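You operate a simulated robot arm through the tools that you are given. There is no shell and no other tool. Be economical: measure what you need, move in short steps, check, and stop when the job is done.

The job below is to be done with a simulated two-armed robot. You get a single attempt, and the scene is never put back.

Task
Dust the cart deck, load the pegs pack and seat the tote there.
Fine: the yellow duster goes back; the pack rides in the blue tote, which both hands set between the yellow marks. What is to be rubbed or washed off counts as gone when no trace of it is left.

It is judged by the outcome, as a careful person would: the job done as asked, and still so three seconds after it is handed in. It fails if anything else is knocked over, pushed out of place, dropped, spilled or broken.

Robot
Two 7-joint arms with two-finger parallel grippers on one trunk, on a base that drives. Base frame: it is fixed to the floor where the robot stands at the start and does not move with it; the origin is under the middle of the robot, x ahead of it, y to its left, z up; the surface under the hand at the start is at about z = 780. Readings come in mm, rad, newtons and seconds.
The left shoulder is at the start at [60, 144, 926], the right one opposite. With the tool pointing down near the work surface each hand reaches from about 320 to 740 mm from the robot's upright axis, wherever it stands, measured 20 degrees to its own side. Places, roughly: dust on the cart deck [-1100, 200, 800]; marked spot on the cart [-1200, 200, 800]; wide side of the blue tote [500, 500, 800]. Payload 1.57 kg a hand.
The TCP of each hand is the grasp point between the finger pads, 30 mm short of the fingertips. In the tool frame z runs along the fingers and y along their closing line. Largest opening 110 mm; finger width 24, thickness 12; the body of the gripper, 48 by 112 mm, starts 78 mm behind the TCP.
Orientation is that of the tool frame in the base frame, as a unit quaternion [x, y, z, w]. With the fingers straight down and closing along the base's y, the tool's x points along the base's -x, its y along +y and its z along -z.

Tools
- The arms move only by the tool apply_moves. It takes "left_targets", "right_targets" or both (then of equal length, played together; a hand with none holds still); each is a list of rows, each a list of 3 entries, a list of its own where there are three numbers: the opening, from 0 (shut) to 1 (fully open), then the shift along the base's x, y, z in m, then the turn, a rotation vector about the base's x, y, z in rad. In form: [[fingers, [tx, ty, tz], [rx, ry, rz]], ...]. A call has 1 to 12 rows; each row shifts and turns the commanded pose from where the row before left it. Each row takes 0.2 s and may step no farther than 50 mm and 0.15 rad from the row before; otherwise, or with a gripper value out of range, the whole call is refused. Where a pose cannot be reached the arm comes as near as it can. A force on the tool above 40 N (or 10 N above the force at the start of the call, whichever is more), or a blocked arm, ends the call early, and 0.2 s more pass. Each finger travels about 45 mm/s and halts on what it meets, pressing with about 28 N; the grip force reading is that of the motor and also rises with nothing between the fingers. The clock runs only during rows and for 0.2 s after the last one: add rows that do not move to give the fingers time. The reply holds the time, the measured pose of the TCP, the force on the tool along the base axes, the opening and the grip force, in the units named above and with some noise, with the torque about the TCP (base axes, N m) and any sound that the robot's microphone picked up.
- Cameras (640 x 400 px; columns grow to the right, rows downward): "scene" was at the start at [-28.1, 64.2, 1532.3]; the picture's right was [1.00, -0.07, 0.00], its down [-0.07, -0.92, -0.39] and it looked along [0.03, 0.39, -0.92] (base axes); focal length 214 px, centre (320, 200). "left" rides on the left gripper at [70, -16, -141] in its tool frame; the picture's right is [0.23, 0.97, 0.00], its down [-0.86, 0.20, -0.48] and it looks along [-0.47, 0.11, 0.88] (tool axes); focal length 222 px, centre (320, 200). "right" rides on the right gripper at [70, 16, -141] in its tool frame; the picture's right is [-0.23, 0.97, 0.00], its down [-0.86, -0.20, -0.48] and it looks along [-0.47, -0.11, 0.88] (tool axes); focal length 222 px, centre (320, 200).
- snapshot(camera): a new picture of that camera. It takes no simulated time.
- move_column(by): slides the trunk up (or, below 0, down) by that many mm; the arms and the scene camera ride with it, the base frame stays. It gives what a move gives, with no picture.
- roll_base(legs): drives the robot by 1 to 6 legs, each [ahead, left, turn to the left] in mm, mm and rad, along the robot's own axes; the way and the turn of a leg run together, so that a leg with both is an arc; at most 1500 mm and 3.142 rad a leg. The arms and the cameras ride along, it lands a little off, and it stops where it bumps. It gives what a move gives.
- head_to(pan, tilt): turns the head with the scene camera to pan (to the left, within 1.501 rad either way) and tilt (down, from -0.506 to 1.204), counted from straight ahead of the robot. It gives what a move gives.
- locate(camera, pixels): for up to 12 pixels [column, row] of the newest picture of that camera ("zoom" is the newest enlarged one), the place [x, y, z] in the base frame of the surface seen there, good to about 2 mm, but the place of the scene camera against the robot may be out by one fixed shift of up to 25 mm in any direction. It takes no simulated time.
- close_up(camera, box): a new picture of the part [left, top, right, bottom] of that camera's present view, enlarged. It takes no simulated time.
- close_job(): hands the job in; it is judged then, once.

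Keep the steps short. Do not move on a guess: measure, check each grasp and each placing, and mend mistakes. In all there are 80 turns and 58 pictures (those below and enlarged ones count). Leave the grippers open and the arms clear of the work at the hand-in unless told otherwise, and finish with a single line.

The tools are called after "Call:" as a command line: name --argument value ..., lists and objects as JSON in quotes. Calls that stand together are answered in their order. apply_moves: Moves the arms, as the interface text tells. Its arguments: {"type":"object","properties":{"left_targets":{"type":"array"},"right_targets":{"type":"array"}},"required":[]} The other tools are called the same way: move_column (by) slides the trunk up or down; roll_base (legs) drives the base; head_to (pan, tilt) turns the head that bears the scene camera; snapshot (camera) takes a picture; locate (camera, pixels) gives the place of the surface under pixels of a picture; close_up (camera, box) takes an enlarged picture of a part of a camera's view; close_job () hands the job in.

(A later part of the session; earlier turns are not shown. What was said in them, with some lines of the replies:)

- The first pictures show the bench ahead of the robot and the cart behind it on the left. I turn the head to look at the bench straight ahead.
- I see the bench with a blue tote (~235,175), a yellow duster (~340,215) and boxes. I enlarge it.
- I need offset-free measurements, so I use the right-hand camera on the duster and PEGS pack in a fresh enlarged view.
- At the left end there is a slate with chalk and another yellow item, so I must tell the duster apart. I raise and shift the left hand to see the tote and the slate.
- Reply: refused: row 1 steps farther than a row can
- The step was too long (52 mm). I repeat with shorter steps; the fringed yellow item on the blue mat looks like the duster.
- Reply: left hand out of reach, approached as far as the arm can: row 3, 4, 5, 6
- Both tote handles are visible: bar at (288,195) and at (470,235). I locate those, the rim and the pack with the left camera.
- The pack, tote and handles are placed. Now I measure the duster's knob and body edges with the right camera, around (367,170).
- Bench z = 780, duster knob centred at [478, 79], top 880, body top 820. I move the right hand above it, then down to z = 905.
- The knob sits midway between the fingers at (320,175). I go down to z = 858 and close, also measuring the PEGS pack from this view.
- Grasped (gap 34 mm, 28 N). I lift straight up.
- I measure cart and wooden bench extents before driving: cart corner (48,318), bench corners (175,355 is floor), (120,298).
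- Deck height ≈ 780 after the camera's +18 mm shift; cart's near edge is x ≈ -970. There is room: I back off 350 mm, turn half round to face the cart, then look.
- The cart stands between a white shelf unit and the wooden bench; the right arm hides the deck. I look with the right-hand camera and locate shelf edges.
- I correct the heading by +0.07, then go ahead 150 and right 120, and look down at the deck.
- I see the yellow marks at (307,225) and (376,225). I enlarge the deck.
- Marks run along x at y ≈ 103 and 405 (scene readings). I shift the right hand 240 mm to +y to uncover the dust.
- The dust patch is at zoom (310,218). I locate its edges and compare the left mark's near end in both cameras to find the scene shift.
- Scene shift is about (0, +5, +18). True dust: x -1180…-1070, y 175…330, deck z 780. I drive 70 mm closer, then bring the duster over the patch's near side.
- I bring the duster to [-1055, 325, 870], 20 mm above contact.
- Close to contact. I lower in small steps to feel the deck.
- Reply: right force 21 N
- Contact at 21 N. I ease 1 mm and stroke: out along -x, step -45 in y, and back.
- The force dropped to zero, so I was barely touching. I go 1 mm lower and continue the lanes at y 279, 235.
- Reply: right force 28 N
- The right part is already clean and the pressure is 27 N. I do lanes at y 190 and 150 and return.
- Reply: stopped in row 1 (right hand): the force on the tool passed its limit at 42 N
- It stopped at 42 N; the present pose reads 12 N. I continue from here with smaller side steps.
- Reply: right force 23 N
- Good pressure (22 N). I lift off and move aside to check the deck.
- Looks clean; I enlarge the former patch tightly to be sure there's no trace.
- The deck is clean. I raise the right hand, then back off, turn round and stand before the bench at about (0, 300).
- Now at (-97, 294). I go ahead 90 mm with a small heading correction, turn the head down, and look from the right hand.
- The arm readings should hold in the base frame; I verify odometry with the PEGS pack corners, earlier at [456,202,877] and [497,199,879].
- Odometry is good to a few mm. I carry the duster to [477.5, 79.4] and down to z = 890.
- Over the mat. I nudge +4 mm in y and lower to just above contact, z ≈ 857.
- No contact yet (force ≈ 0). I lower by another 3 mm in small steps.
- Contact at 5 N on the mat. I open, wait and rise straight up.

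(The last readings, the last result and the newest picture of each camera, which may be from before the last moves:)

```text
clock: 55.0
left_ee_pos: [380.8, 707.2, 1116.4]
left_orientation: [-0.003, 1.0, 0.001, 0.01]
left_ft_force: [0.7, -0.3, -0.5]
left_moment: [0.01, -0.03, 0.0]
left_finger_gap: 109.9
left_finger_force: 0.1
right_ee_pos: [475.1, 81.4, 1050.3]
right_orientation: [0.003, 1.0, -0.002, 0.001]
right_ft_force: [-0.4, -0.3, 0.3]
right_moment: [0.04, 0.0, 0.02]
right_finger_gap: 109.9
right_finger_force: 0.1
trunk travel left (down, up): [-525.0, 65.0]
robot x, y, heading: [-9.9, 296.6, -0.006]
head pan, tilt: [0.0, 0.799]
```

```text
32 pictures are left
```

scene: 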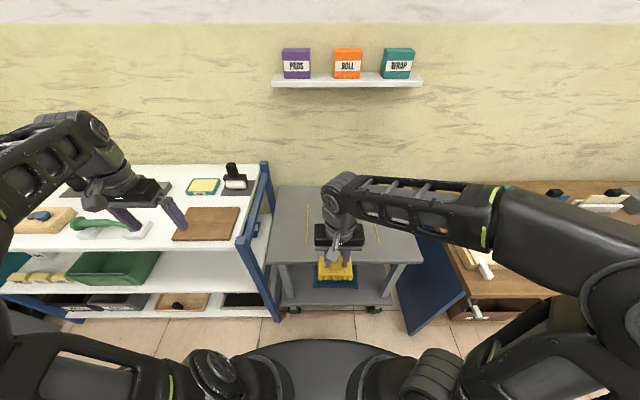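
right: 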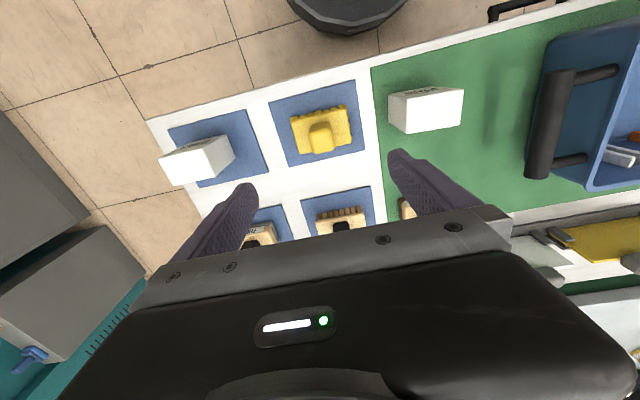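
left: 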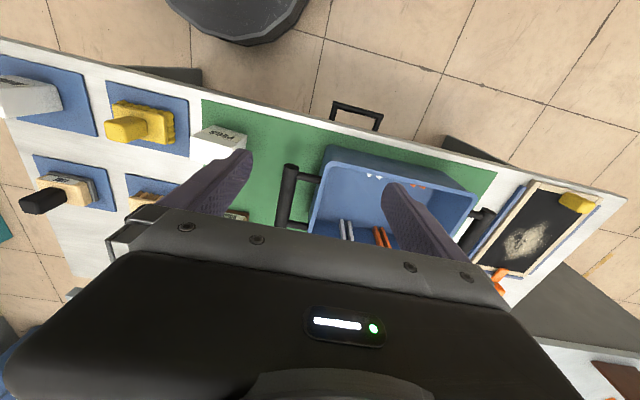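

The duster is back on its mat. Next I view the tote interior with the left camera to choose where the pack goes.

Call:
apply_moves --left_targets '[[1, [0, -0.045, 0], [0, 0, 0]], [1, [0, -0.045, 0], [0, 0, 0]], [1, [0, -0.045, 0], [0, 0, 0]], [1, [0.03, -0.03, 0], [0, 0, 0]], [1, [0.045, 0, 0], [0, 0, 0]], [1, [0.045, 0, 0], [0, 0, 0]]]'

Call:
snapshot --camera "left"

```text
clock: 56.6
left_ee_pos: [471.3, 491.7, 1144.0]
left_orientation: [0.06, 0.997, -0.002, 0.037]
left_ft_force: [-0.3, 0.6, 0.0]
left_moment: [-0.09, -0.04, 0.0]
left_finger_gap: 110.3
left_finger_force: 0.0
left hand out of reach, approached as far as the arm can: row 5, 6
right_ee_pos: [477.5, 83.7, 1050.3]
right_orientation: [0.003, 1.0, -0.004, 0.001]
right_ft_force: [-0.7, -0.2, 0.4]
right_moment: [0.0, -0.07, -0.01]
right_finger_gap: 109.7
right_finger_force: 0.1
trunk travel left (down, up): [-525.0, 65.0]
robot x, y, heading: [-4.7, 296.9, -0.008]
head pan, tilt: [0.0, 0.799]
stopped in row 6 (left hand): the arm was blocked; the commanded pose is now the measured one
```

```text
31 pictures are left
```

left: 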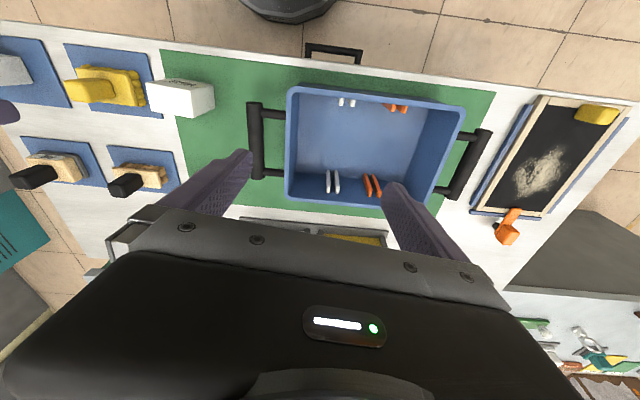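

The tote has white and orange rib pairs on front and back walls, making bays. I measure rims, ribs and handles from here.

Call:
locate --camera "left" --pixels '[[255, 108], [255, 175], [487, 133], [458, 195], [288, 92], [290, 195], [463, 110], [432, 208], [328, 180], [373, 185], [310, 150], [410, 150]]'

Call:
close_up --camera "left" --box '[230, 65, 510, 240]'

```text
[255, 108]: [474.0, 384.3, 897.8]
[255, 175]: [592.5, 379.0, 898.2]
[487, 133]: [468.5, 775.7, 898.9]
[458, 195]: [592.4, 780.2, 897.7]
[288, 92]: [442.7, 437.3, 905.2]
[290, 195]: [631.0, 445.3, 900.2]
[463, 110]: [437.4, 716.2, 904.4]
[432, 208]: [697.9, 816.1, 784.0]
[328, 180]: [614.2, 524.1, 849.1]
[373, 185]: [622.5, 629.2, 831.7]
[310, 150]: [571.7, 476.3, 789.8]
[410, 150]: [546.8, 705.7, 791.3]
```

```text
2.29 times, centred on (370, 152) of left
```

zoom: 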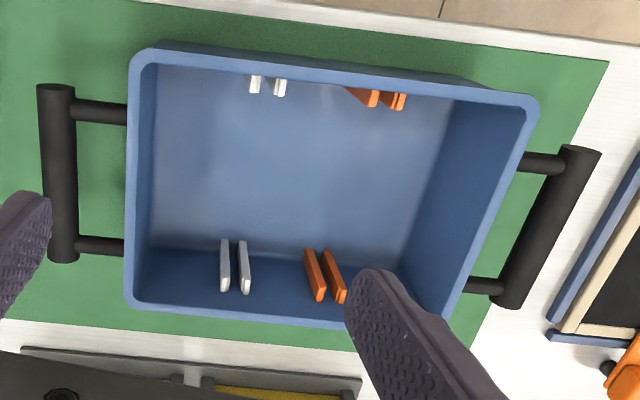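

Tote: rim y 437–716, x 437–631, floor z 790; handle bars at y ≈ 381 and 778, x ≈ 470–592, top 898. I straighten the left hand while moving it back, and bring the right hand over the pack at [477, 234].

Call:
apply_moves --left_targets '[[1, [-0.03, 0.02, -0.02], [0.001, 0.025, 0.04]], [1, [-0.03, 0.02, -0.02], [0.001, 0.025, 0.04]], [1, [-0.02, 0.02, -0.02], [0.002, 0.024, 0.04]], [1, [0, 0.03, 0], [0, 0, 0]], [1, [0, 0, 0], [0, 0, 0]]]' --right_targets '[[1, [0, 0.04, 0], [0, 0, 0]], [1, [0, 0.04, 0], [0, 0, 0]], [1, [0, 0.04, 0], [0, 0, 0]], [1, [0, 0.031, -0.03], [0, 0, 0]], [1, [0, 0, -0.045], [0, 0, 0]]]'

Call:
snapshot --camera "right"

```text
clock: 57.8
left_ee_pos: [390.8, 578.3, 1085.4]
left_orientation: [0.0, 1.0, 0.002, -0.002]
left_ft_force: [0.4, -0.5, -0.6]
left_moment: [0.01, -0.03, -0.02]
left_finger_gap: 110.1
left_finger_force: 0.1
right_ee_pos: [476.8, 232.7, 973.2]
right_orientation: [0.005, 1.0, -0.002, 0.0]
right_ft_force: [-0.9, -0.1, -0.5]
right_moment: [-0.01, -0.01, 0.02]
right_finger_gap: 109.9
right_finger_force: 0.0
trunk travel left (down, up): [-525.0, 65.0]
robot x, y, heading: [-3.1, 298.1, -0.003]
head pan, tilt: [0.0, 0.799]
```

```text
29 pictures are left
```

right: 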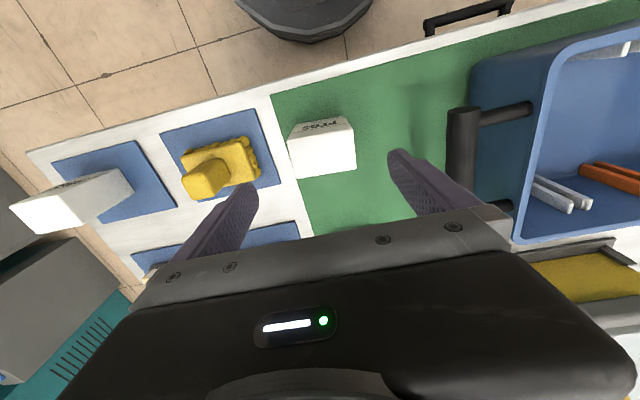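

The pack lies midway between the fingers (px 290–355). I lower to z ≈ 853 and close gently.

Call:
apply_moves --right_targets '[[1, [0, 0.002, -0.045], [0, 0, 0]], [1, [0, 0, -0.045], [0, 0, 0]], [1, [0, 0, -0.03], [0, 0, 0]], [0, [0, 0, 0], [0, 0, 0]], [0, [0, 0, 0], [0, 0, 0]], [0, [0, 0, 0], [0, 0, 0]], [0, [0, 0, 0], [0, 0, 0]], [0, [0, 0, 0], [0, 0, 0]]]'

```text
clock: 59.6
left_ee_pos: [390.4, 577.3, 1084.4]
left_orientation: [0.0, 1.0, 0.002, -0.002]
left_ft_force: [0.0, 0.3, 0.3]
left_moment: [0.0, 0.0, -0.01]
left_finger_gap: 110.0
left_finger_force: 0.1
right_ee_pos: [474.1, 233.8, 854.3]
right_orientation: [0.006, 1.0, -0.001, 0.0]
right_ft_force: [0.5, 0.4, -0.1]
right_moment: [0.0, 0.0, 0.01]
right_finger_gap: 73.0
right_finger_force: 28.4
trunk travel left (down, up): [-525.0, 65.0]
robot x, y, heading: [-4.3, 297.1, -0.003]
head pan, tilt: [0.0, 0.799]
```

Held at 73 mm. I lift to z ≈ 1020 and drive the base 277 mm to the left so the tote is straight ahead.

Call:
apply_moves --right_targets '[[0, [0, 0, 0.03], [0, 0, 0]], [0, [0, 0, 0.045], [0, 0, 0]], [0, [0, 0, 0.045], [0, 0, 0]], [0, [0, 0, 0.045], [0, 0, 0]], [0, [0, 0, 0], [0, 0, 0]]]'

Call:
roll_base --legs '[[0, 281, 0.003]]'

```text
clock: 60.8
left_ee_pos: [392.3, 578.7, 1084.8]
left_orientation: [0.0, 1.0, 0.002, -0.002]
left_ft_force: [-0.3, -0.3, 0.5]
left_moment: [0.01, 0.0, 0.06]
left_finger_gap: 110.0
left_finger_force: 0.1
right_ee_pos: [477.6, 235.9, 1016.7]
right_orientation: [0.005, 1.0, -0.002, 0.0]
right_ft_force: [-0.1, -0.4, -1.5]
right_moment: [-0.03, 0.01, 0.0]
right_finger_gap: 72.9
right_finger_force: 27.6
trunk travel left (down, up): [-525.0, 65.0]
robot x, y, heading: [-5.0, 298.5, 0.0]
head pan, tilt: [0.0, 0.799]
```

```text
clock: 62.8
left_ee_pos: [388.6, 859.3, 1083.6]
left_orientation: [-0.003, 1.0, 0.002, -0.001]
left_ft_force: [0.9, 0.0, -0.2]
left_moment: [-0.01, -0.02, 0.02]
left_finger_gap: 110.0
left_finger_force: 0.0
right_ee_pos: [476.3, 517.8, 1017.6]
right_orientation: [0.002, 1.0, -0.003, 0.001]
right_ft_force: [0.2, 1.4, -1.5]
right_moment: [-0.06, 0.01, 0.05]
right_finger_gap: 72.9
right_finger_force: 27.9
trunk travel left (down, up): [-525.0, 65.0]
robot x, y, heading: [-5.2, 573.3, 0.003]
head pan, tilt: [0.0, 0.799]
```

Now I carry the pack over the tote centre [534, 577] and lower to z ≈ 885, checking with the picture.

Call:
apply_moves --right_targets '[[0, [0.029, 0.03, 0], [0, 0, 0]], [0, [0.029, 0.03, 0], [0, 0, 0]], [0, [0, 0, -0.03], [0, 0, 0]], [0, [0, 0, -0.03], [0, 0, 0]], [0, [0, 0, 0], [0, 0, 0]]]'

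Call:
snapshot --camera "right"

```text
clock: 64.0
left_ee_pos: [388.6, 858.7, 1083.8]
left_orientation: [-0.003, 1.0, 0.002, -0.001]
left_ft_force: [-0.5, 0.2, 0.4]
left_moment: [0.01, 0.0, -0.02]
left_finger_gap: 109.8
left_finger_force: 0.1
right_ee_pos: [532.8, 577.4, 958.2]
right_orientation: [0.002, 1.0, -0.002, 0.0]
right_ft_force: [0.6, -0.8, -2.0]
right_moment: [0.02, -0.01, 0.01]
right_finger_gap: 73.0
right_finger_force: 27.8
trunk travel left (down, up): [-525.0, 65.0]
robot x, y, heading: [-2.7, 573.7, 0.007]
head pan, tilt: [0.0, 0.799]
```

```text
28 pictures are left
```

right: 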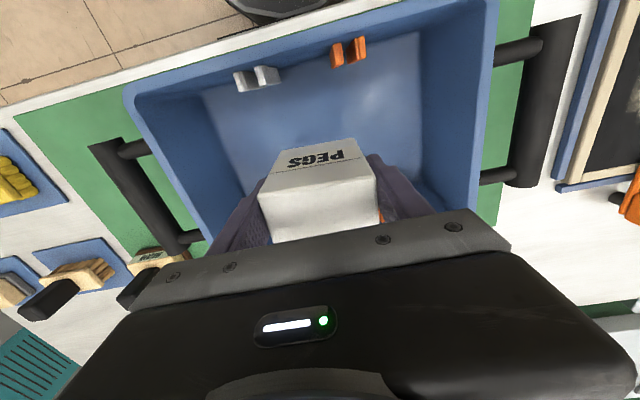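

Well centred in the tote. I lower to z ≈ 868, then slowly to contact.

Call:
apply_moves --right_targets '[[0, [0, 0, -0.04], [0, 0, 0]], [0, [0, 0, -0.04], [0, 0, 0]], [0, [0, 0, -0.01], [0, 0, 0]], [0, [0, 0, -0.004], [0, 0, 0]], [0, [0, 0, 0], [0, 0, 0]]]'

```text
clock: 65.2
left_ee_pos: [387.4, 858.1, 1084.5]
left_orientation: [-0.002, 1.0, 0.002, -0.002]
left_ft_force: [-0.8, -0.1, 0.4]
left_moment: [0.01, 0.03, 0.0]
left_finger_gap: 110.1
left_finger_force: 0.1
right_ee_pos: [533.9, 575.0, 864.5]
right_orientation: [0.002, 1.0, -0.001, 0.001]
right_ft_force: [0.0, -0.3, -2.3]
right_moment: [0.01, 0.01, 0.02]
right_finger_gap: 72.6
right_finger_force: 28.7
trunk travel left (down, up): [-525.0, 65.0]
robot x, y, heading: [-8.6, 573.4, 0.003]
head pan, tilt: [0.0, 0.799]
```

Not yet touching; I lower in 2 mm steps.

Call:
apply_moves --right_targets '[[0, [0, 0, -0.002], [0, 0, 0]], [0, [0, 0, -0.0015], [0, 0, 0]], [0, [0, 0, 0], [0, 0, 0]]]'

```text
clock: 66.0
left_ee_pos: [389.3, 858.7, 1084.8]
left_orientation: [-0.003, 1.0, 0.002, -0.002]
left_ft_force: [0.3, 0.3, -0.6]
left_moment: [0.0, 0.0, -0.01]
left_finger_gap: 109.6
left_finger_force: 0.1
right_ee_pos: [534.4, 577.6, 860.3]
right_orientation: [0.002, 1.0, -0.002, 0.001]
right_ft_force: [0.0, 0.2, -1.6]
right_moment: [-0.01, 0.02, 0.01]
right_finger_gap: 72.5
right_finger_force: 27.7
trunk travel left (down, up): [-525.0, 65.0]
robot x, y, heading: [-8.1, 575.1, 0.006]
head pan, tilt: [0.0, 0.799]
```

Call:
apply_moves --right_targets '[[0, [0, 0, -0.0015], [0, 0, 0]], [0, [0, 0, -0.0015], [0, 0, 0]], [0, [0, 0, 0], [0, 0, 0]]]'

```text
clock: 66.8
left_ee_pos: [387.0, 858.1, 1084.6]
left_orientation: [-0.003, 1.0, 0.002, -0.002]
left_ft_force: [-0.2, -0.2, 0.2]
left_moment: [-0.04, 0.03, 0.01]
left_finger_gap: 110.1
left_finger_force: 0.2
right_ee_pos: [533.3, 576.6, 859.1]
right_orientation: [0.002, 1.0, -0.001, 0.004]
right_ft_force: [-1.5, -1.7, 26.5]
right_moment: [0.12, 0.37, -0.3]
right_finger_gap: 72.5
right_finger_force: 27.8
trunk travel left (down, up): [-525.0, 65.0]
robot x, y, heading: [-5.4, 576.6, 0.001]
head pan, tilt: [0.0, 0.799]
```

The pack touches the floor (26 N). I ease 1.2 mm, open, and rise.

Call:
apply_moves --right_targets '[[0, [0, 0, 0.0012], [0, 0, 0]], [1, [0, 0, 0], [0, 0, 0]], [1, [0, 0, 0], [0, 0, 0]], [1, [0, 0, 0], [0, 0, 0]], [1, [0, 0, 0], [0, 0, 0]], [1, [0, 0, 0.03], [0, 0, 0]], [1, [0, 0, 0.045], [0, 0, 0]], [1, [0, 0, 0.045], [0, 0, 0]], [1, [0, 0, 0.045], [0, 0, 0]]]'

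Call:
snapshot --camera "right"

```text
clock: 68.8
left_ee_pos: [389.0, 859.2, 1083.9]
left_orientation: [-0.002, 1.0, 0.001, -0.002]
left_ft_force: [-0.5, -0.5, -0.5]
left_moment: [0.0, -0.01, 0.0]
left_finger_gap: 110.1
left_finger_force: 0.0
right_ee_pos: [533.8, 577.8, 1023.1]
right_orientation: [0.002, 1.0, -0.002, 0.001]
right_ft_force: [-0.8, 0.7, 0.1]
right_moment: [0.03, 0.0, -0.02]
right_finger_gap: 109.8
right_finger_force: 0.0
trunk travel left (down, up): [-525.0, 65.0]
robot x, y, heading: [-6.2, 576.8, 0.003]
head pan, tilt: [0.0, 0.799]
```

```text
27 pictures are left
```

right: 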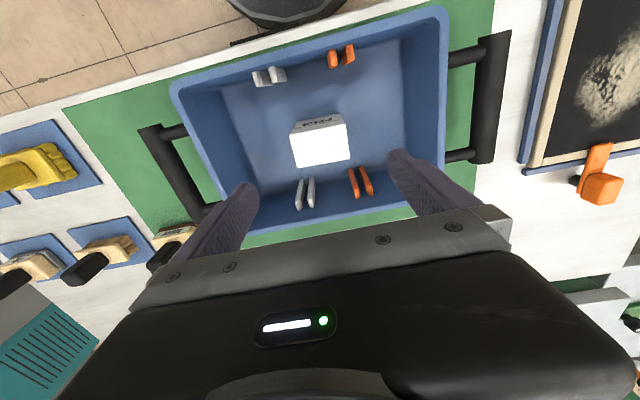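

The pack stands in the tote. I measure the handle bars again and what lies beyond them.

Call:
locate --camera "right" --pixels '[[150, 132], [165, 158], [196, 205], [498, 38], [490, 100], [482, 158], [176, 158], [478, 100], [540, 100], [590, 150], [600, 190], [460, 52]]'

```text
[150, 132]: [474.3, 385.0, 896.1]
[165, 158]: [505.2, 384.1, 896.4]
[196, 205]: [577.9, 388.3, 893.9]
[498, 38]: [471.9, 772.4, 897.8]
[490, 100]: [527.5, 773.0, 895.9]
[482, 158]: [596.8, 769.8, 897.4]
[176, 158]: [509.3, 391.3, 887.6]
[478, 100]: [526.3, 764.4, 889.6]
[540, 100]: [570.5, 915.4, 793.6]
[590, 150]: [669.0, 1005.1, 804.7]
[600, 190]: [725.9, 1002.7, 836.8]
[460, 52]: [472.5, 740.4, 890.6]
```

Bars at y ≈ 384 and 774, centre x 531, top 897. Only 40 mm lies between bar and wall, so fingers go to 52 mm opening. I bring both hands above the bars at z = 1000.

Call:
apply_moves --left_targets '[[0.47, [0.0284, -0.017, -0.017], [0, 0, 0]], [0.47, [0.0284, -0.017, -0.017], [0, 0, 0]], [0.47, [0.0284, -0.017, -0.017], [0, 0, 0]], [0.47, [0.0284, -0.017, -0.017], [0, 0, 0]], [0.47, [0.0284, -0.017, -0.017], [0, 0, 0]], [0.47, [0, 0, 0], [0, 0, 0]]]' --right_targets '[[0.47, [0, -0.039, 0], [0, 0, 0]], [0.47, [0, -0.039, 0], [0, 0, 0]], [0.47, [-0.003, -0.039, 0], [0, 0, 0]], [0.47, [0, -0.039, -0.01], [0, 0, 0]], [0.47, [0, -0.038, -0.012], [0, 0, 0]], [0.47, [0, 0, 0], [0, 0, 0]]]'

Call:
snapshot --camera "right"

Call:
snapshot --camera "left"

```text
clock: 70.2
left_ee_pos: [531.0, 775.8, 1001.2]
left_orientation: [-0.003, 1.0, 0.002, -0.002]
left_ft_force: [0.0, 0.5, -0.1]
left_moment: [0.0, -0.02, -0.02]
left_finger_gap: 51.7
left_finger_force: 0.0
right_ee_pos: [532.6, 382.2, 1000.1]
right_orientation: [0.002, 1.0, -0.001, 0.001]
right_ft_force: [0.8, 0.8, -0.2]
right_moment: [-0.02, -0.03, -0.02]
right_finger_gap: 51.7
right_finger_force: 0.1
trunk travel left (down, up): [-525.0, 65.0]
robot x, y, heading: [-5.6, 576.6, 0.003]
head pan, tilt: [0.0, 0.799]
```

```text
26 pictures are left
```

right: 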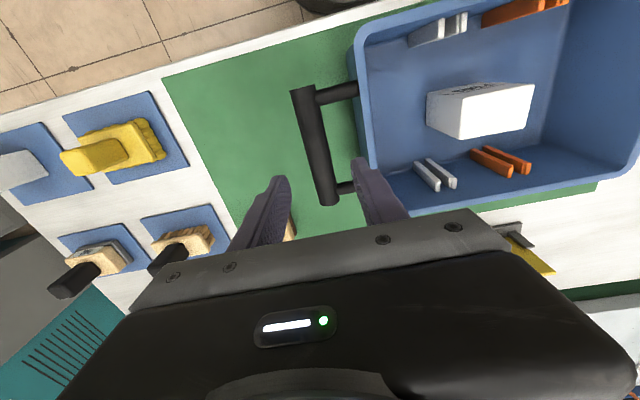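

```text
25 pictures are left
```

left: 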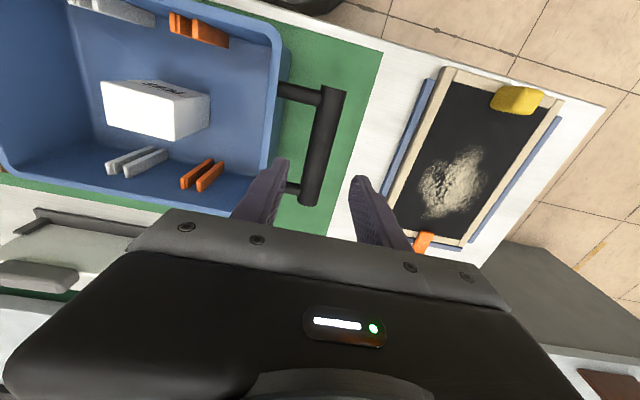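

Bars appear between the fingers. I measure the bar centres from these nearer views.

Call:
locate --camera "right" --pixels '[[304, 97], [316, 145], [325, 192], [308, 150], [325, 143], [370, 140]]'

Call:
locate --camera "left" --pixels '[[332, 95], [322, 145], [311, 196], [313, 148], [332, 150], [270, 140]]'

```text
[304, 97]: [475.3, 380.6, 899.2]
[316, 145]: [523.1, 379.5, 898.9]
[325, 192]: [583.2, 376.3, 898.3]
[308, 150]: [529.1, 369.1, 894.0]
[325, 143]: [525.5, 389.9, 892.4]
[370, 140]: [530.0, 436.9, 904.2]
```

```text
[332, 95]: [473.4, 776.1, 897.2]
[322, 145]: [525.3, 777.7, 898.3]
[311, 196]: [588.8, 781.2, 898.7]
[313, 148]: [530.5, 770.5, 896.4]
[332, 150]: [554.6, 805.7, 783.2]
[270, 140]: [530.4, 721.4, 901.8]
```

Bar centres are y ≈ 379.5 and 778. I adjust by ∓3 mm and lower both hands to z ≈ 884.

Call:
apply_moves --left_targets '[[0.47, [0, 0.003, -0.03], [0, 0, 0]], [0.47, [0, 0, -0.03], [0, 0, 0]], [0.47, [0, 0, -0.03], [0, 0, 0]], [0.47, [0, 0, -0.026], [0, 0, 0]], [0.47, [0, 0, 0], [0, 0, 0]]]' --right_targets '[[0.47, [0, -0.003, -0.03], [0, 0, 0]], [0.47, [0, 0, -0.03], [0, 0, 0]], [0.47, [0, 0, -0.03], [0, 0, 0]], [0.47, [0, 0, -0.026], [0, 0, 0]], [0.47, [0, 0, 0], [0, 0, 0]]]'

```text
clock: 71.4
left_ee_pos: [529.6, 778.8, 883.3]
left_orientation: [-0.003, 1.0, 0.002, -0.001]
left_ft_force: [0.7, 0.5, 0.5]
left_moment: [-0.01, 0.04, 0.0]
left_finger_gap: 51.8
left_finger_force: 0.1
right_ee_pos: [531.3, 378.6, 885.5]
right_orientation: [0.002, 1.0, -0.001, 0.001]
right_ft_force: [0.6, -0.2, -0.9]
right_moment: [0.02, -0.01, 0.0]
right_finger_gap: 52.0
right_finger_force: 0.0
trunk travel left (down, up): [-525.0, 65.0]
robot x, y, heading: [-7.0, 575.6, 0.01]
head pan, tilt: [0.0, 0.799]
```

No contact. I close both hands on the bars.

Call:
apply_moves --left_targets '[[0, [0, 0, 0], [0, 0, 0]], [0, [0, 0, 0], [0, 0, 0]], [0, [0, 0, 0], [0, 0, 0]], [0, [0, 0, 0], [0, 0, 0]]]' --right_targets '[[0, [0, 0, 0], [0, 0, 0]], [0, [0, 0, 0], [0, 0, 0]], [0, [0, 0, 0], [0, 0, 0]], [0, [0, 0, 0], [0, 0, 0]]]'

```text
clock: 72.4
left_ee_pos: [529.3, 776.6, 883.7]
left_orientation: [-0.001, 1.0, 0.001, -0.002]
left_ft_force: [-1.0, -14.2, -0.5]
left_moment: [-0.09, -0.14, -0.35]
left_finger_gap: 27.9
left_finger_force: 27.8
right_ee_pos: [531.2, 379.2, 886.0]
right_orientation: [0.002, 1.0, -0.001, 0.0]
right_ft_force: [-1.4, 7.7, 2.1]
right_moment: [-0.1, -0.15, 0.06]
right_finger_gap: 27.8
right_finger_force: 28.1
trunk travel left (down, up): [-525.0, 65.0]
robot x, y, heading: [-5.2, 575.9, 0.005]
head pan, tilt: [0.0, 0.799]
```

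Both bars gripped (28 mm). A small sideways tension shows, so I ease the left hand 1 mm inward and lift 10 mm together.

Call:
apply_moves --left_targets '[[0, [0, -0.0012, 0], [0, 0, 0]], [0, [0, 0, 0.005], [0, 0, 0]], [0, [0, 0, 0.005], [0, 0, 0]], [0, [0, 0, 0], [0, 0, 0]]]' --right_targets '[[0, [0, 0, 0], [0, 0, 0]], [0, [0, 0, 0.005], [0, 0, 0]], [0, [0, 0, 0.005], [0, 0, 0]], [0, [0, 0, 0], [0, 0, 0]]]'

```text
clock: 73.4
left_ee_pos: [531.7, 776.8, 892.1]
left_orientation: [-0.003, 1.0, 0.002, -0.003]
left_ft_force: [-0.9, -4.5, -6.5]
left_moment: [0.17, 0.01, -0.46]
left_finger_gap: 27.3
left_finger_force: 28.1
right_ee_pos: [531.8, 378.8, 894.9]
right_orientation: [0.002, 1.0, -0.003, 0.0]
right_ft_force: [0.6, 4.4, -4.3]
right_moment: [0.07, 0.02, 0.18]
right_finger_gap: 27.6
right_finger_force: 27.5
trunk travel left (down, up): [-525.0, 65.0]
robot x, y, heading: [-5.3, 573.2, 0.004]
head pan, tilt: [0.0, 0.799]
```

Both hands share about 11 N; the tote is up. I raise it with the column by 60 mm, then 40 mm with both arms.

Call:
move_column --by 60

Call:
apply_moves --left_targets '[[0, [0, 0, 0.01], [0, 0, 0]], [0, [0, 0, 0.01], [0, 0, 0]], [0, [0, 0, 0.01], [0, 0, 0]], [0, [0, 0, 0.01], [0, 0, 0]], [0, [0, 0, 0], [0, 0, 0]]]' --right_targets '[[0, [0, 0, 0.01], [0, 0, 0]], [0, [0, 0, 0.01], [0, 0, 0]], [0, [0, 0, 0.01], [0, 0, 0]], [0, [0, 0, 0.01], [0, 0, 0]], [0, [0, 0, 0], [0, 0, 0]]]'

Call:
snapshot --camera "scene"

```text
clock: 74.4
left_ee_pos: [531.5, 775.7, 953.6]
left_orientation: [-0.004, 1.0, 0.003, -0.003]
left_ft_force: [-0.8, 1.6, -5.4]
left_moment: [0.01, 0.18, -0.38]
left_finger_gap: 27.6
left_finger_force: 27.9
right_ee_pos: [532.4, 377.2, 954.0]
right_orientation: [0.001, 1.0, -0.003, 0.001]
right_ft_force: [2.1, -0.5, -5.7]
right_moment: [-0.01, -0.09, 0.14]
right_finger_gap: 27.6
right_finger_force: 28.1
trunk travel left (down, up): [-585.0, 5.0]
robot x, y, heading: [-4.3, 578.0, 0.002]
head pan, tilt: [0.0, 0.799]
```

```text
clock: 75.6
left_ee_pos: [532.7, 777.2, 994.1]
left_orientation: [-0.003, 1.0, 0.001, -0.002]
left_ft_force: [-0.8, -2.9, -4.2]
left_moment: [-0.1, 0.19, -0.29]
left_finger_gap: 27.7
left_finger_force: 27.3
right_ee_pos: [532.3, 379.3, 996.3]
right_orientation: [0.002, 1.0, -0.001, -0.001]
right_ft_force: [1.2, 3.6, -5.5]
right_moment: [-0.06, -0.14, 0.03]
right_finger_gap: 27.7
right_finger_force: 28.2
trunk travel left (down, up): [-585.0, 5.0]
robot x, y, heading: [-9.9, 578.6, 0.005]
head pan, tilt: [0.0, 0.799]
```

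```text
24 pictures are left
```

scene: 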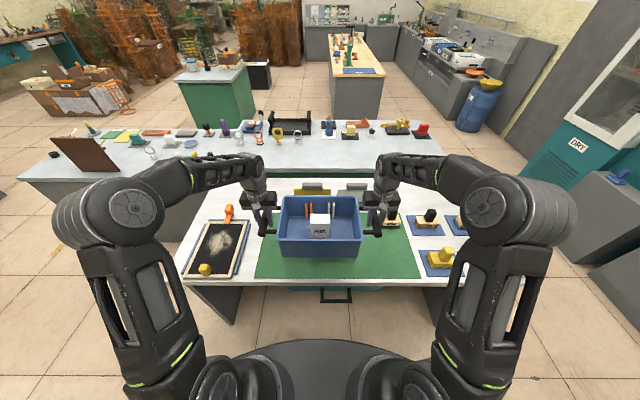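

The tote hangs level with the pack upright. I back off 300 mm, go 425 mm right; next the turn.

Call:
roll_base --legs '[[-300, 0, 0], [0, -425, 0]]'

```text
clock: 79.8
left_ee_pos: [240.1, 345.3, 992.4]
left_orientation: [0.001, 1.0, 0.003, -0.002]
left_ft_force: [-1.1, -12.0, -4.9]
left_moment: [0.07, 0.13, -0.35]
left_finger_gap: 27.7
left_finger_force: 27.5
right_ee_pos: [237.8, -52.3, 997.1]
right_orientation: [0.005, 1.0, -0.001, 0.0]
right_ft_force: [1.1, 11.4, -5.4]
right_moment: [0.13, -0.03, 0.05]
right_finger_gap: 27.9
right_finger_force: 27.8
trunk travel left (down, up): [-585.0, 5.0]
robot x, y, heading: [-295.1, 145.3, -0.003]
head pan, tilt: [0.0, 0.799]
```

Grip is steady. Now I turn half round to the left.

Call:
roll_base --legs '[[0, 0, 1.57], [0, 0, 1.57]]'

Call:
snapshot --camera "scene"

```text
clock: 87.9
left_ee_pos: [-837.3, -55.1, 992.8]
left_orientation: [1.0, 0.005, 0.0, 0.002]
left_ft_force: [2.0, 1.5, -5.0]
left_moment: [0.01, -0.04, -0.37]
left_finger_gap: 27.5
left_finger_force: 28.1
right_ee_pos: [-838.1, 344.1, 996.1]
right_orientation: [1.0, 0.0, 0.0, -0.002]
right_ft_force: [-1.1, -2.3, -4.5]
right_moment: [0.02, -0.02, 0.08]
right_finger_gap: 27.8
right_finger_force: 28.1
trunk travel left (down, up): [-585.0, 5.0]
robot x, y, heading: [-299.7, 148.8, -3.135]
head pan, tilt: [0.0, 0.799]
```

```text
23 pictures are left
```

scene: 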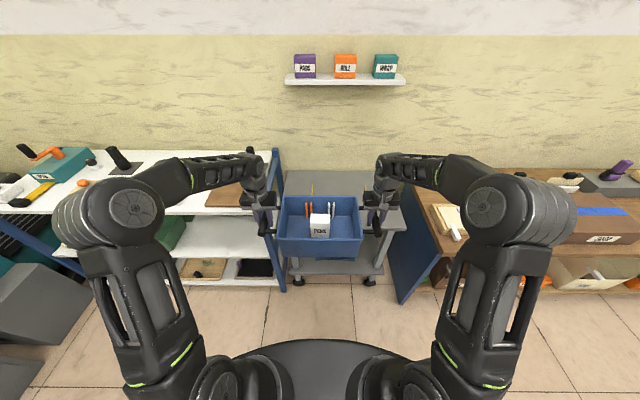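

Heading is -3.135 and tote centre is at about [-840, 145]. Marks' centre is about [-1156, 249]. I shift right 104 and go ahead 250.

Call:
roll_base --legs '[[0, -104, -0.006], [250, 0, 0]]'

Call:
snapshot --camera "scene"

Call:
snapshot --camera "right"

Call:
snapshot --camera "left"

```text
clock: 90.5
left_ee_pos: [-1086.1, 49.9, 993.0]
left_orientation: [1.0, 0.004, 0.003, 0.001]
left_ft_force: [0.8, 0.3, -5.5]
left_moment: [-0.02, -0.08, -0.35]
left_finger_gap: 27.4
left_finger_force: 28.2
right_ee_pos: [-1088.6, 446.7, 994.4]
right_orientation: [1.0, 0.0, 0.001, -0.002]
right_ft_force: [-1.0, -1.3, -5.1]
right_moment: [-0.01, 0.0, 0.03]
right_finger_gap: 27.5
right_finger_force: 27.8
trunk travel left (down, up): [-585.0, 5.0]
robot x, y, heading: [-551.8, 250.6, -3.132]
head pan, tilt: [0.0, 0.799]
```

```text
22 pictures are left
```

scene: 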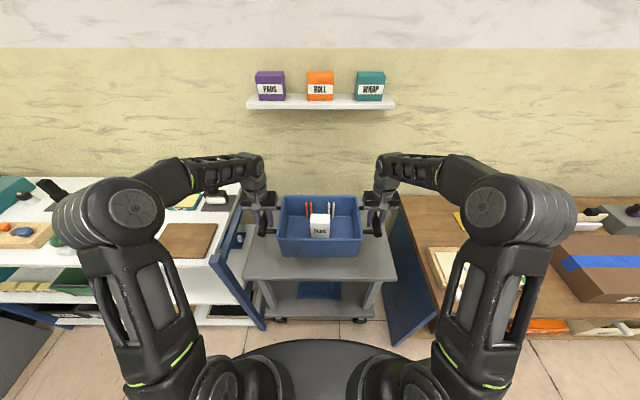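

```text
21 pictures are left
```

right: 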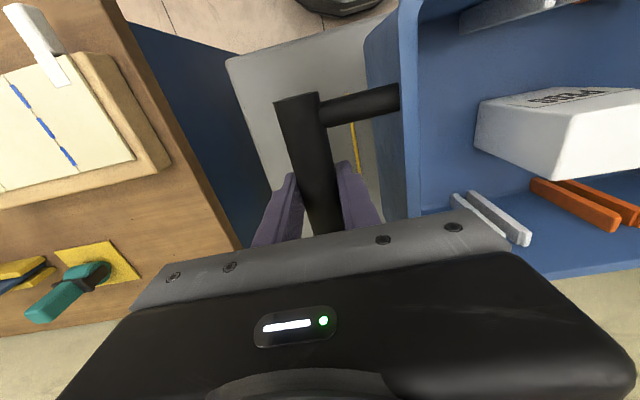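

```text
20 pictures are left
```

left: 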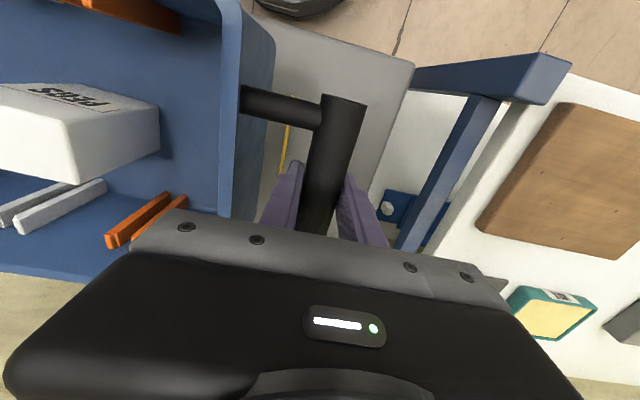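

Both marks show beside the walls: right view (356,145), left view (285,145). I locate them.

Call:
locate --camera "right" --pixels '[[352, 124], [355, 145], [359, 170], [408, 100], [403, 120], [230, 60]]'

Call:
locate --camera "left" --pixels '[[289, 125], [286, 145], [281, 170], [237, 20], [231, 100], [412, 65]]'

```text
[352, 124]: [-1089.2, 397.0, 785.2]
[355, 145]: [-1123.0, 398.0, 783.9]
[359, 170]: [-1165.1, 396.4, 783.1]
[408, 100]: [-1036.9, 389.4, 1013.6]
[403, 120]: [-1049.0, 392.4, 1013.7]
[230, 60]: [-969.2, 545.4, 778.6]
```

```text
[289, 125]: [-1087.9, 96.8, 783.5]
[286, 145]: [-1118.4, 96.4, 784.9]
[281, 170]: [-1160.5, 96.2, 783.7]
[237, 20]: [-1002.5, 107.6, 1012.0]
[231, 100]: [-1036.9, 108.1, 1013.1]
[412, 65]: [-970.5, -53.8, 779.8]
```

Marks lie at y 96.5 and 397 (centre 247); the tote is centred at 248.5. I drive ahead 66 mm to centre it along x.

Call:
roll_base --legs '[[66, 1, 0]]'

Call:
snapshot --camera "right"

Call:
snapshot --camera "left"

```text
clock: 91.5
left_ee_pos: [-1153.1, 45.4, 991.1]
left_orientation: [1.0, 0.005, 0.003, 0.002]
left_ft_force: [0.1, 1.4, -4.9]
left_moment: [0.0, 0.0, -0.39]
left_finger_gap: 27.5
left_finger_force: 28.4
right_ee_pos: [-1155.9, 445.5, 995.0]
right_orientation: [1.0, 0.0, 0.001, -0.002]
right_ft_force: [-1.7, -1.1, -6.0]
right_moment: [0.09, -0.1, 0.04]
right_finger_gap: 27.6
right_finger_force: 28.3
trunk travel left (down, up): [-585.0, 5.0]
robot x, y, heading: [-614.8, 252.3, -3.132]
head pan, tilt: [0.0, 0.799]
```

```text
19 pictures are left
```

right: 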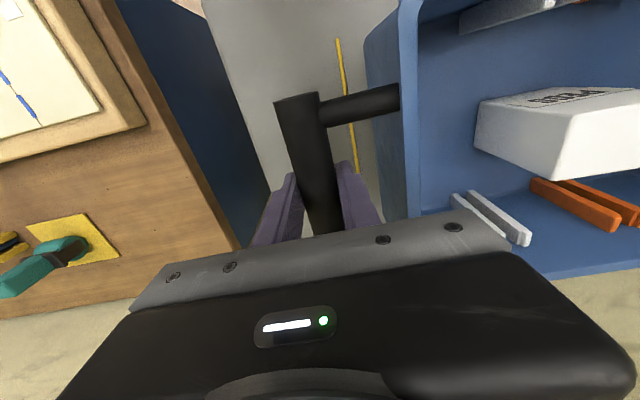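

```text
18 pictures are left
```

left: 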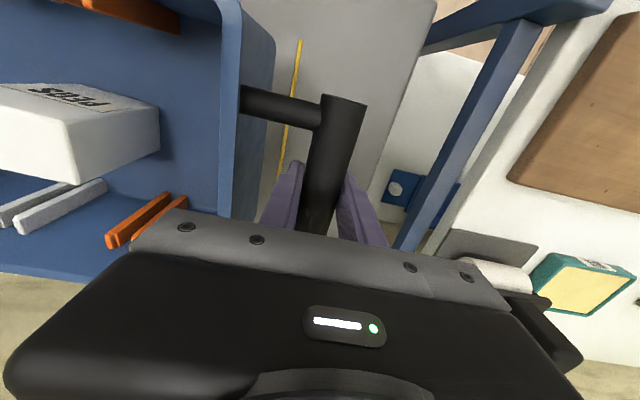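

I recheck the marks' near ends and lines against the tote walls from here.

Call:
locate --camera "right" --pixels '[[338, 41], [345, 80], [354, 140], [408, 100], [372, 50]]'

Call:
locate --camera "left" --pixels '[[300, 41], [294, 80], [286, 140], [231, 100], [268, 50]]'

```text
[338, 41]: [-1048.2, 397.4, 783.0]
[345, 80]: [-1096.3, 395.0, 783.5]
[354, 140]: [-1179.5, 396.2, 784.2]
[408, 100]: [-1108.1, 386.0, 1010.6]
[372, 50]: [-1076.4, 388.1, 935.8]
```

```text
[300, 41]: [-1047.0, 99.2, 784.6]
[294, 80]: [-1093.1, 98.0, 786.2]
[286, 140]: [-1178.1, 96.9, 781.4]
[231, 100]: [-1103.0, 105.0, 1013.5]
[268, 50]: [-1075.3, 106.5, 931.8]
```

Tote is centred between the marks (walls 106/388, marks 97.5/396). I lower by column 60 mm, then both arms 35 mm.

Call:
move_column --by -60

Call:
apply_moves --left_targets '[[0, [0, 0, -0.01], [0, 0, 0]], [0, [0, 0, -0.01], [0, 0, 0]], [0, [0, 0, -0.01], [0, 0, 0]], [0, [0, 0, -0.006], [0, 0, 0]], [0, [0, 0, 0], [0, 0, 0]]]' --right_targets '[[0, [0, 0, -0.01], [0, 0, 0]], [0, [0, 0, -0.01], [0, 0, 0]], [0, [0, 0, -0.01], [0, 0, 0]], [0, [0, 0, -0.006], [0, 0, 0]], [0, [0, 0, 0], [0, 0, 0]]]'

```text
clock: 92.5
left_ee_pos: [-1151.2, 46.5, 933.1]
left_orientation: [1.0, 0.005, 0.003, 0.002]
left_ft_force: [0.8, 1.7, -4.1]
left_moment: [0.0, 0.0, -0.39]
left_finger_gap: 27.7
left_finger_force: 28.2
right_ee_pos: [-1153.9, 444.2, 934.7]
right_orientation: [1.0, 0.001, 0.0, -0.002]
right_ft_force: [-1.9, -1.5, -4.9]
right_moment: [0.05, -0.04, 0.08]
right_finger_gap: 27.8
right_finger_force: 28.3
trunk travel left (down, up): [-525.0, 65.0]
robot x, y, heading: [-616.7, 251.9, -3.129]
head pan, tilt: [0.0, 0.799]
```

```text
clock: 93.7
left_ee_pos: [-1150.8, 45.8, 896.5]
left_orientation: [1.0, 0.005, 0.004, 0.001]
left_ft_force: [0.0, 0.2, -5.5]
left_moment: [-0.13, 0.18, -0.14]
left_finger_gap: 27.2
left_finger_force: 28.0
right_ee_pos: [-1155.4, 444.0, 899.1]
right_orientation: [1.0, 0.0, 0.0, -0.002]
right_ft_force: [-0.5, -1.9, -4.3]
right_moment: [-0.12, -0.29, 0.28]
right_finger_gap: 27.4
right_finger_force: 28.2
trunk travel left (down, up): [-525.0, 65.0]
robot x, y, heading: [-614.5, 250.8, -3.132]
head pan, tilt: [0.0, 0.799]
```

About 15 mm left. I lower slowly in 2 mm steps.

Call:
apply_moves --left_targets '[[0, [0, 0, -0.003], [0, 0, 0]], [0, [0, 0, -0.003], [0, 0, 0]], [0, [0, 0, -0.003], [0, 0, 0]], [0, [0, 0, -0.002], [0, 0, 0]], [0, [0, 0, -0.002], [0, 0, 0]], [0, [0, 0, 0], [0, 0, 0]]]' --right_targets '[[0, [0, 0, -0.003], [0, 0, 0]], [0, [0, 0, -0.003], [0, 0, 0]], [0, [0, 0, -0.003], [0, 0, 0]], [0, [0, 0, -0.002], [0, 0, 0]], [0, [0, 0, -0.002], [0, 0, 0]], [0, [0, 0, 0], [0, 0, 0]]]'

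```text
clock: 95.0
left_ee_pos: [-1152.1, 45.4, 882.2]
left_orientation: [1.0, 0.005, 0.002, 0.002]
left_ft_force: [0.6, 2.4, -3.6]
left_moment: [0.11, -0.16, -0.29]
left_finger_gap: 27.6
left_finger_force: 28.6
right_ee_pos: [-1154.3, 444.0, 886.8]
right_orientation: [1.0, 0.001, 0.001, -0.002]
right_ft_force: [-0.2, -3.0, -5.8]
right_moment: [0.08, 0.12, 0.09]
right_finger_gap: 27.5
right_finger_force: 27.7
trunk travel left (down, up): [-525.0, 65.0]
robot x, y, heading: [-613.1, 249.8, -3.136]
head pan, tilt: [0.0, 0.799]
```

Call:
apply_moves --left_targets '[[0, [0, 0, -0.0015], [0, 0, 0]], [0, [0, 0, -0.0015], [0, 0, 0]], [0, [0, 0, 0], [0, 0, 0]]]' --right_targets '[[0, [0, 0, -0.0015], [0, 0, 0]], [0, [0, 0, -0.0015], [0, 0, 0]], [0, [0, 0, 0], [0, 0, 0]]]'

```text
clock: 95.8
left_ee_pos: [-1152.2, 45.5, 880.3]
left_orientation: [1.0, 0.004, 0.001, 0.001]
left_ft_force: [3.4, 3.6, 1.0]
left_moment: [-0.07, 0.21, -0.47]
left_finger_gap: 27.7
left_finger_force: 28.2
right_ee_pos: [-1152.8, 443.7, 884.1]
right_orientation: [1.0, 0.001, -0.001, -0.001]
right_ft_force: [-2.0, -4.4, -3.5]
right_moment: [-0.12, 0.5, -0.23]
right_finger_gap: 27.9
right_finger_force: 27.9
trunk travel left (down, up): [-525.0, 65.0]
robot x, y, heading: [-616.0, 256.2, -3.128]
head pan, tilt: [0.0, 0.799]
```

The left end begins to bear; the right still carries 3.5 N. I lower the right 2 mm and the left 0.7 mm.

Call:
apply_moves --left_targets '[[0, [0, 0, -0.0005], [0, 0, 0]], [0, [0, 0, 0], [0, 0, 0]], [0, [0, 0, 0], [0, 0, 0]]]' --right_targets '[[0, [0, 0, -0.001], [0, 0, 0]], [0, [0, 0, -0.001], [0, 0, 0]], [0, [0, 0, 0], [0, 0, 0]]]'

```text
clock: 96.7
left_ee_pos: [-1151.0, 47.0, 880.8]
left_orientation: [1.0, 0.004, 0.002, 0.001]
left_ft_force: [-1.8, 7.2, -0.3]
left_moment: [-0.08, -0.24, -0.18]
left_finger_gap: 27.8
left_finger_force: 27.7
right_ee_pos: [-1153.6, 443.1, 882.8]
right_orientation: [1.0, 0.001, -0.002, -0.002]
right_ft_force: [-1.4, -8.0, 13.7]
right_moment: [-0.09, -0.74, 0.09]
right_finger_gap: 27.6
right_finger_force: 27.8
trunk travel left (down, up): [-525.0, 65.0]
robot x, y, heading: [-613.0, 248.9, -3.128]
head pan, tilt: [0.0, 0.799]
```

The tote is seated (right +14 N, left ≈ 0). I open both hands to 52 mm only, then rise straight.

Call:
apply_moves --left_targets '[[0.45, [0, 0, 0], [0, 0, 0]], [0.45, [0, 0, 0], [0, 0, 0]], [0.45, [0, 0, 0], [0, 0, 0]], [0.45, [0, 0, 0.02], [0, 0, 0]], [0.45, [0, 0, 0.03], [0, 0, 0]], [0.45, [0, 0, 0.04], [0, 0, 0]], [0.45, [0, 0, 0.04], [0, 0, 0]]]' --right_targets '[[0.45, [0, 0, 0.001], [0, 0, 0]], [0.45, [0, 0, 0], [0, 0, 0]], [0.45, [0, 0, 0], [0, 0, 0]], [0.45, [0, 0, 0.02], [0, 0, 0]], [0.45, [0, 0, 0.03], [0, 0, 0]], [0.45, [0, 0, 0.04], [0, 0, 0]], [0.45, [0, 0, 0.04], [0, 0, 0]]]'

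Call:
snapshot --camera "right"

Call:
snapshot --camera "left"

```text
clock: 98.2
left_ee_pos: [-1150.7, 44.4, 1010.9]
left_orientation: [1.0, 0.005, 0.002, 0.002]
left_ft_force: [0.8, -0.4, -1.3]
left_moment: [-0.03, 0.0, -0.07]
left_finger_gap: 49.3
left_finger_force: 0.0
right_ee_pos: [-1156.6, 445.3, 1011.0]
right_orientation: [1.0, 0.0, 0.0, -0.001]
right_ft_force: [0.3, -0.5, 1.5]
right_moment: [-0.02, 0.02, 0.03]
right_finger_gap: 49.3
right_finger_force: 0.1
trunk travel left (down, up): [-525.0, 65.0]
robot x, y, heading: [-612.9, 254.8, -3.134]
head pan, tilt: [0.0, 0.799]
```

```text
17 pictures are left
```

right: 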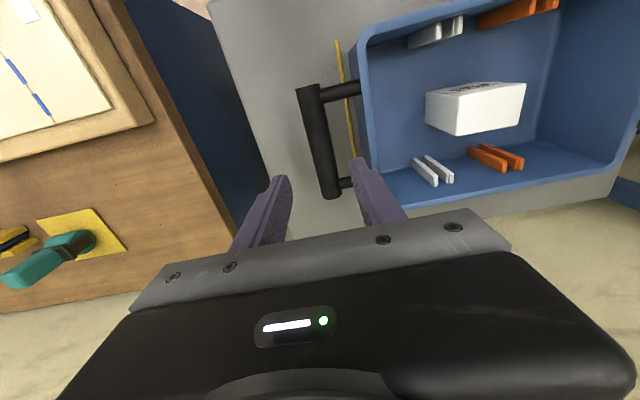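

```text
16 pictures are left
```

left: 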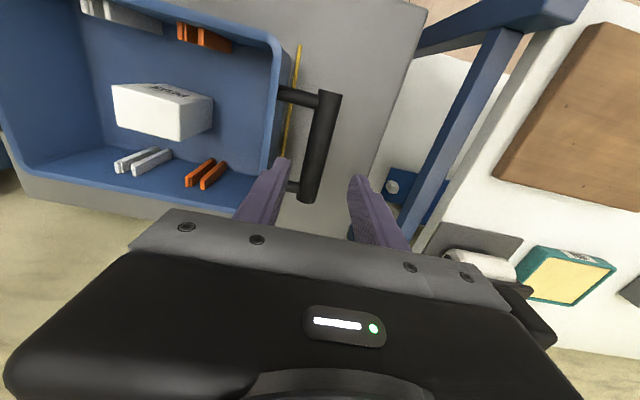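

The tote stands between the marks with the pack upright. I raise the hands a little, open fully, back off 300 mm, and look.

Call:
apply_moves --left_targets '[[1, [0, 0, 0.03], [0, 0, 0]], [1, [0, 0, 0.02], [0, 0, 0]], [1, [0, 0, 0], [0, 0, 0]], [1, [0, 0, 0], [0, 0, 0]]]' --right_targets '[[1, [0, 0, 0.03], [0, 0, 0]], [1, [0, 0, 0.02], [0, 0, 0]], [1, [0, 0, 0], [0, 0, 0]], [1, [0, 0, 0], [0, 0, 0]]]'

Call:
roll_base --legs '[[-300, 0, 0]]'

Call:
close_up --camera "scene" --box '[200, 140, 440, 290]'

```text
clock: 99.2
left_ee_pos: [-1150.5, 47.0, 1060.1]
left_orientation: [1.0, 0.004, 0.002, 0.002]
left_ft_force: [0.4, -0.6, -0.3]
left_moment: [0.0, -0.02, 0.01]
left_finger_gap: 109.9
left_finger_force: 0.0
right_ee_pos: [-1154.9, 446.8, 1063.1]
right_orientation: [1.0, 0.001, 0.0, -0.002]
right_ft_force: [-0.3, 0.1, 0.5]
right_moment: [0.01, -0.03, 0.02]
right_finger_gap: 109.8
right_finger_force: 0.0
trunk travel left (down, up): [-525.0, 65.0]
robot x, y, heading: [-613.9, 251.4, -3.133]
head pan, tilt: [0.0, 0.799]
```

```text
clock: 101.3
left_ee_pos: [-844.8, 50.6, 1059.7]
left_orientation: [1.0, 0.005, 0.002, 0.002]
left_ft_force: [0.3, 0.2, 1.0]
left_moment: [-0.03, 0.04, 0.01]
left_finger_gap: 110.0
left_finger_force: 0.0
right_ee_pos: [-848.4, 449.0, 1062.7]
right_orientation: [1.0, 0.0, -0.001, -0.001]
right_ft_force: [-0.4, -0.3, 0.1]
right_moment: [-0.03, 0.01, -0.02]
right_finger_gap: 110.1
right_finger_force: 0.0
trunk travel left (down, up): [-525.0, 65.0]
robot x, y, heading: [-308.3, 254.8, -3.136]
head pan, tilt: [0.0, 0.799]
```

```text
2.67 times, centred on (320, 215) of scene
```

zoom: 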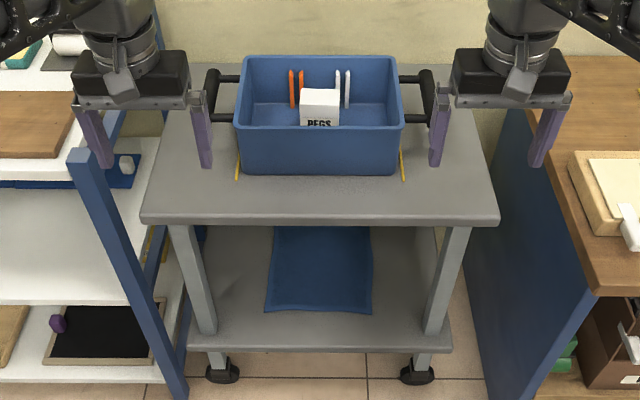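

The tote sits square between the yellow marks at zoom (238,165) and (402,165). The pack is inside it, the deck is clean, the duster is back, and the arms are clear with grippers open. I hand the job in.

Call:
close_job

```text
The job is handed in.
```

The cart deck is dusted clean, the yellow duster is back on its mat, and the blue tote with the PEGS pack inside was set by both hands between the yellow marks; nothing else was disturbed that I could see.
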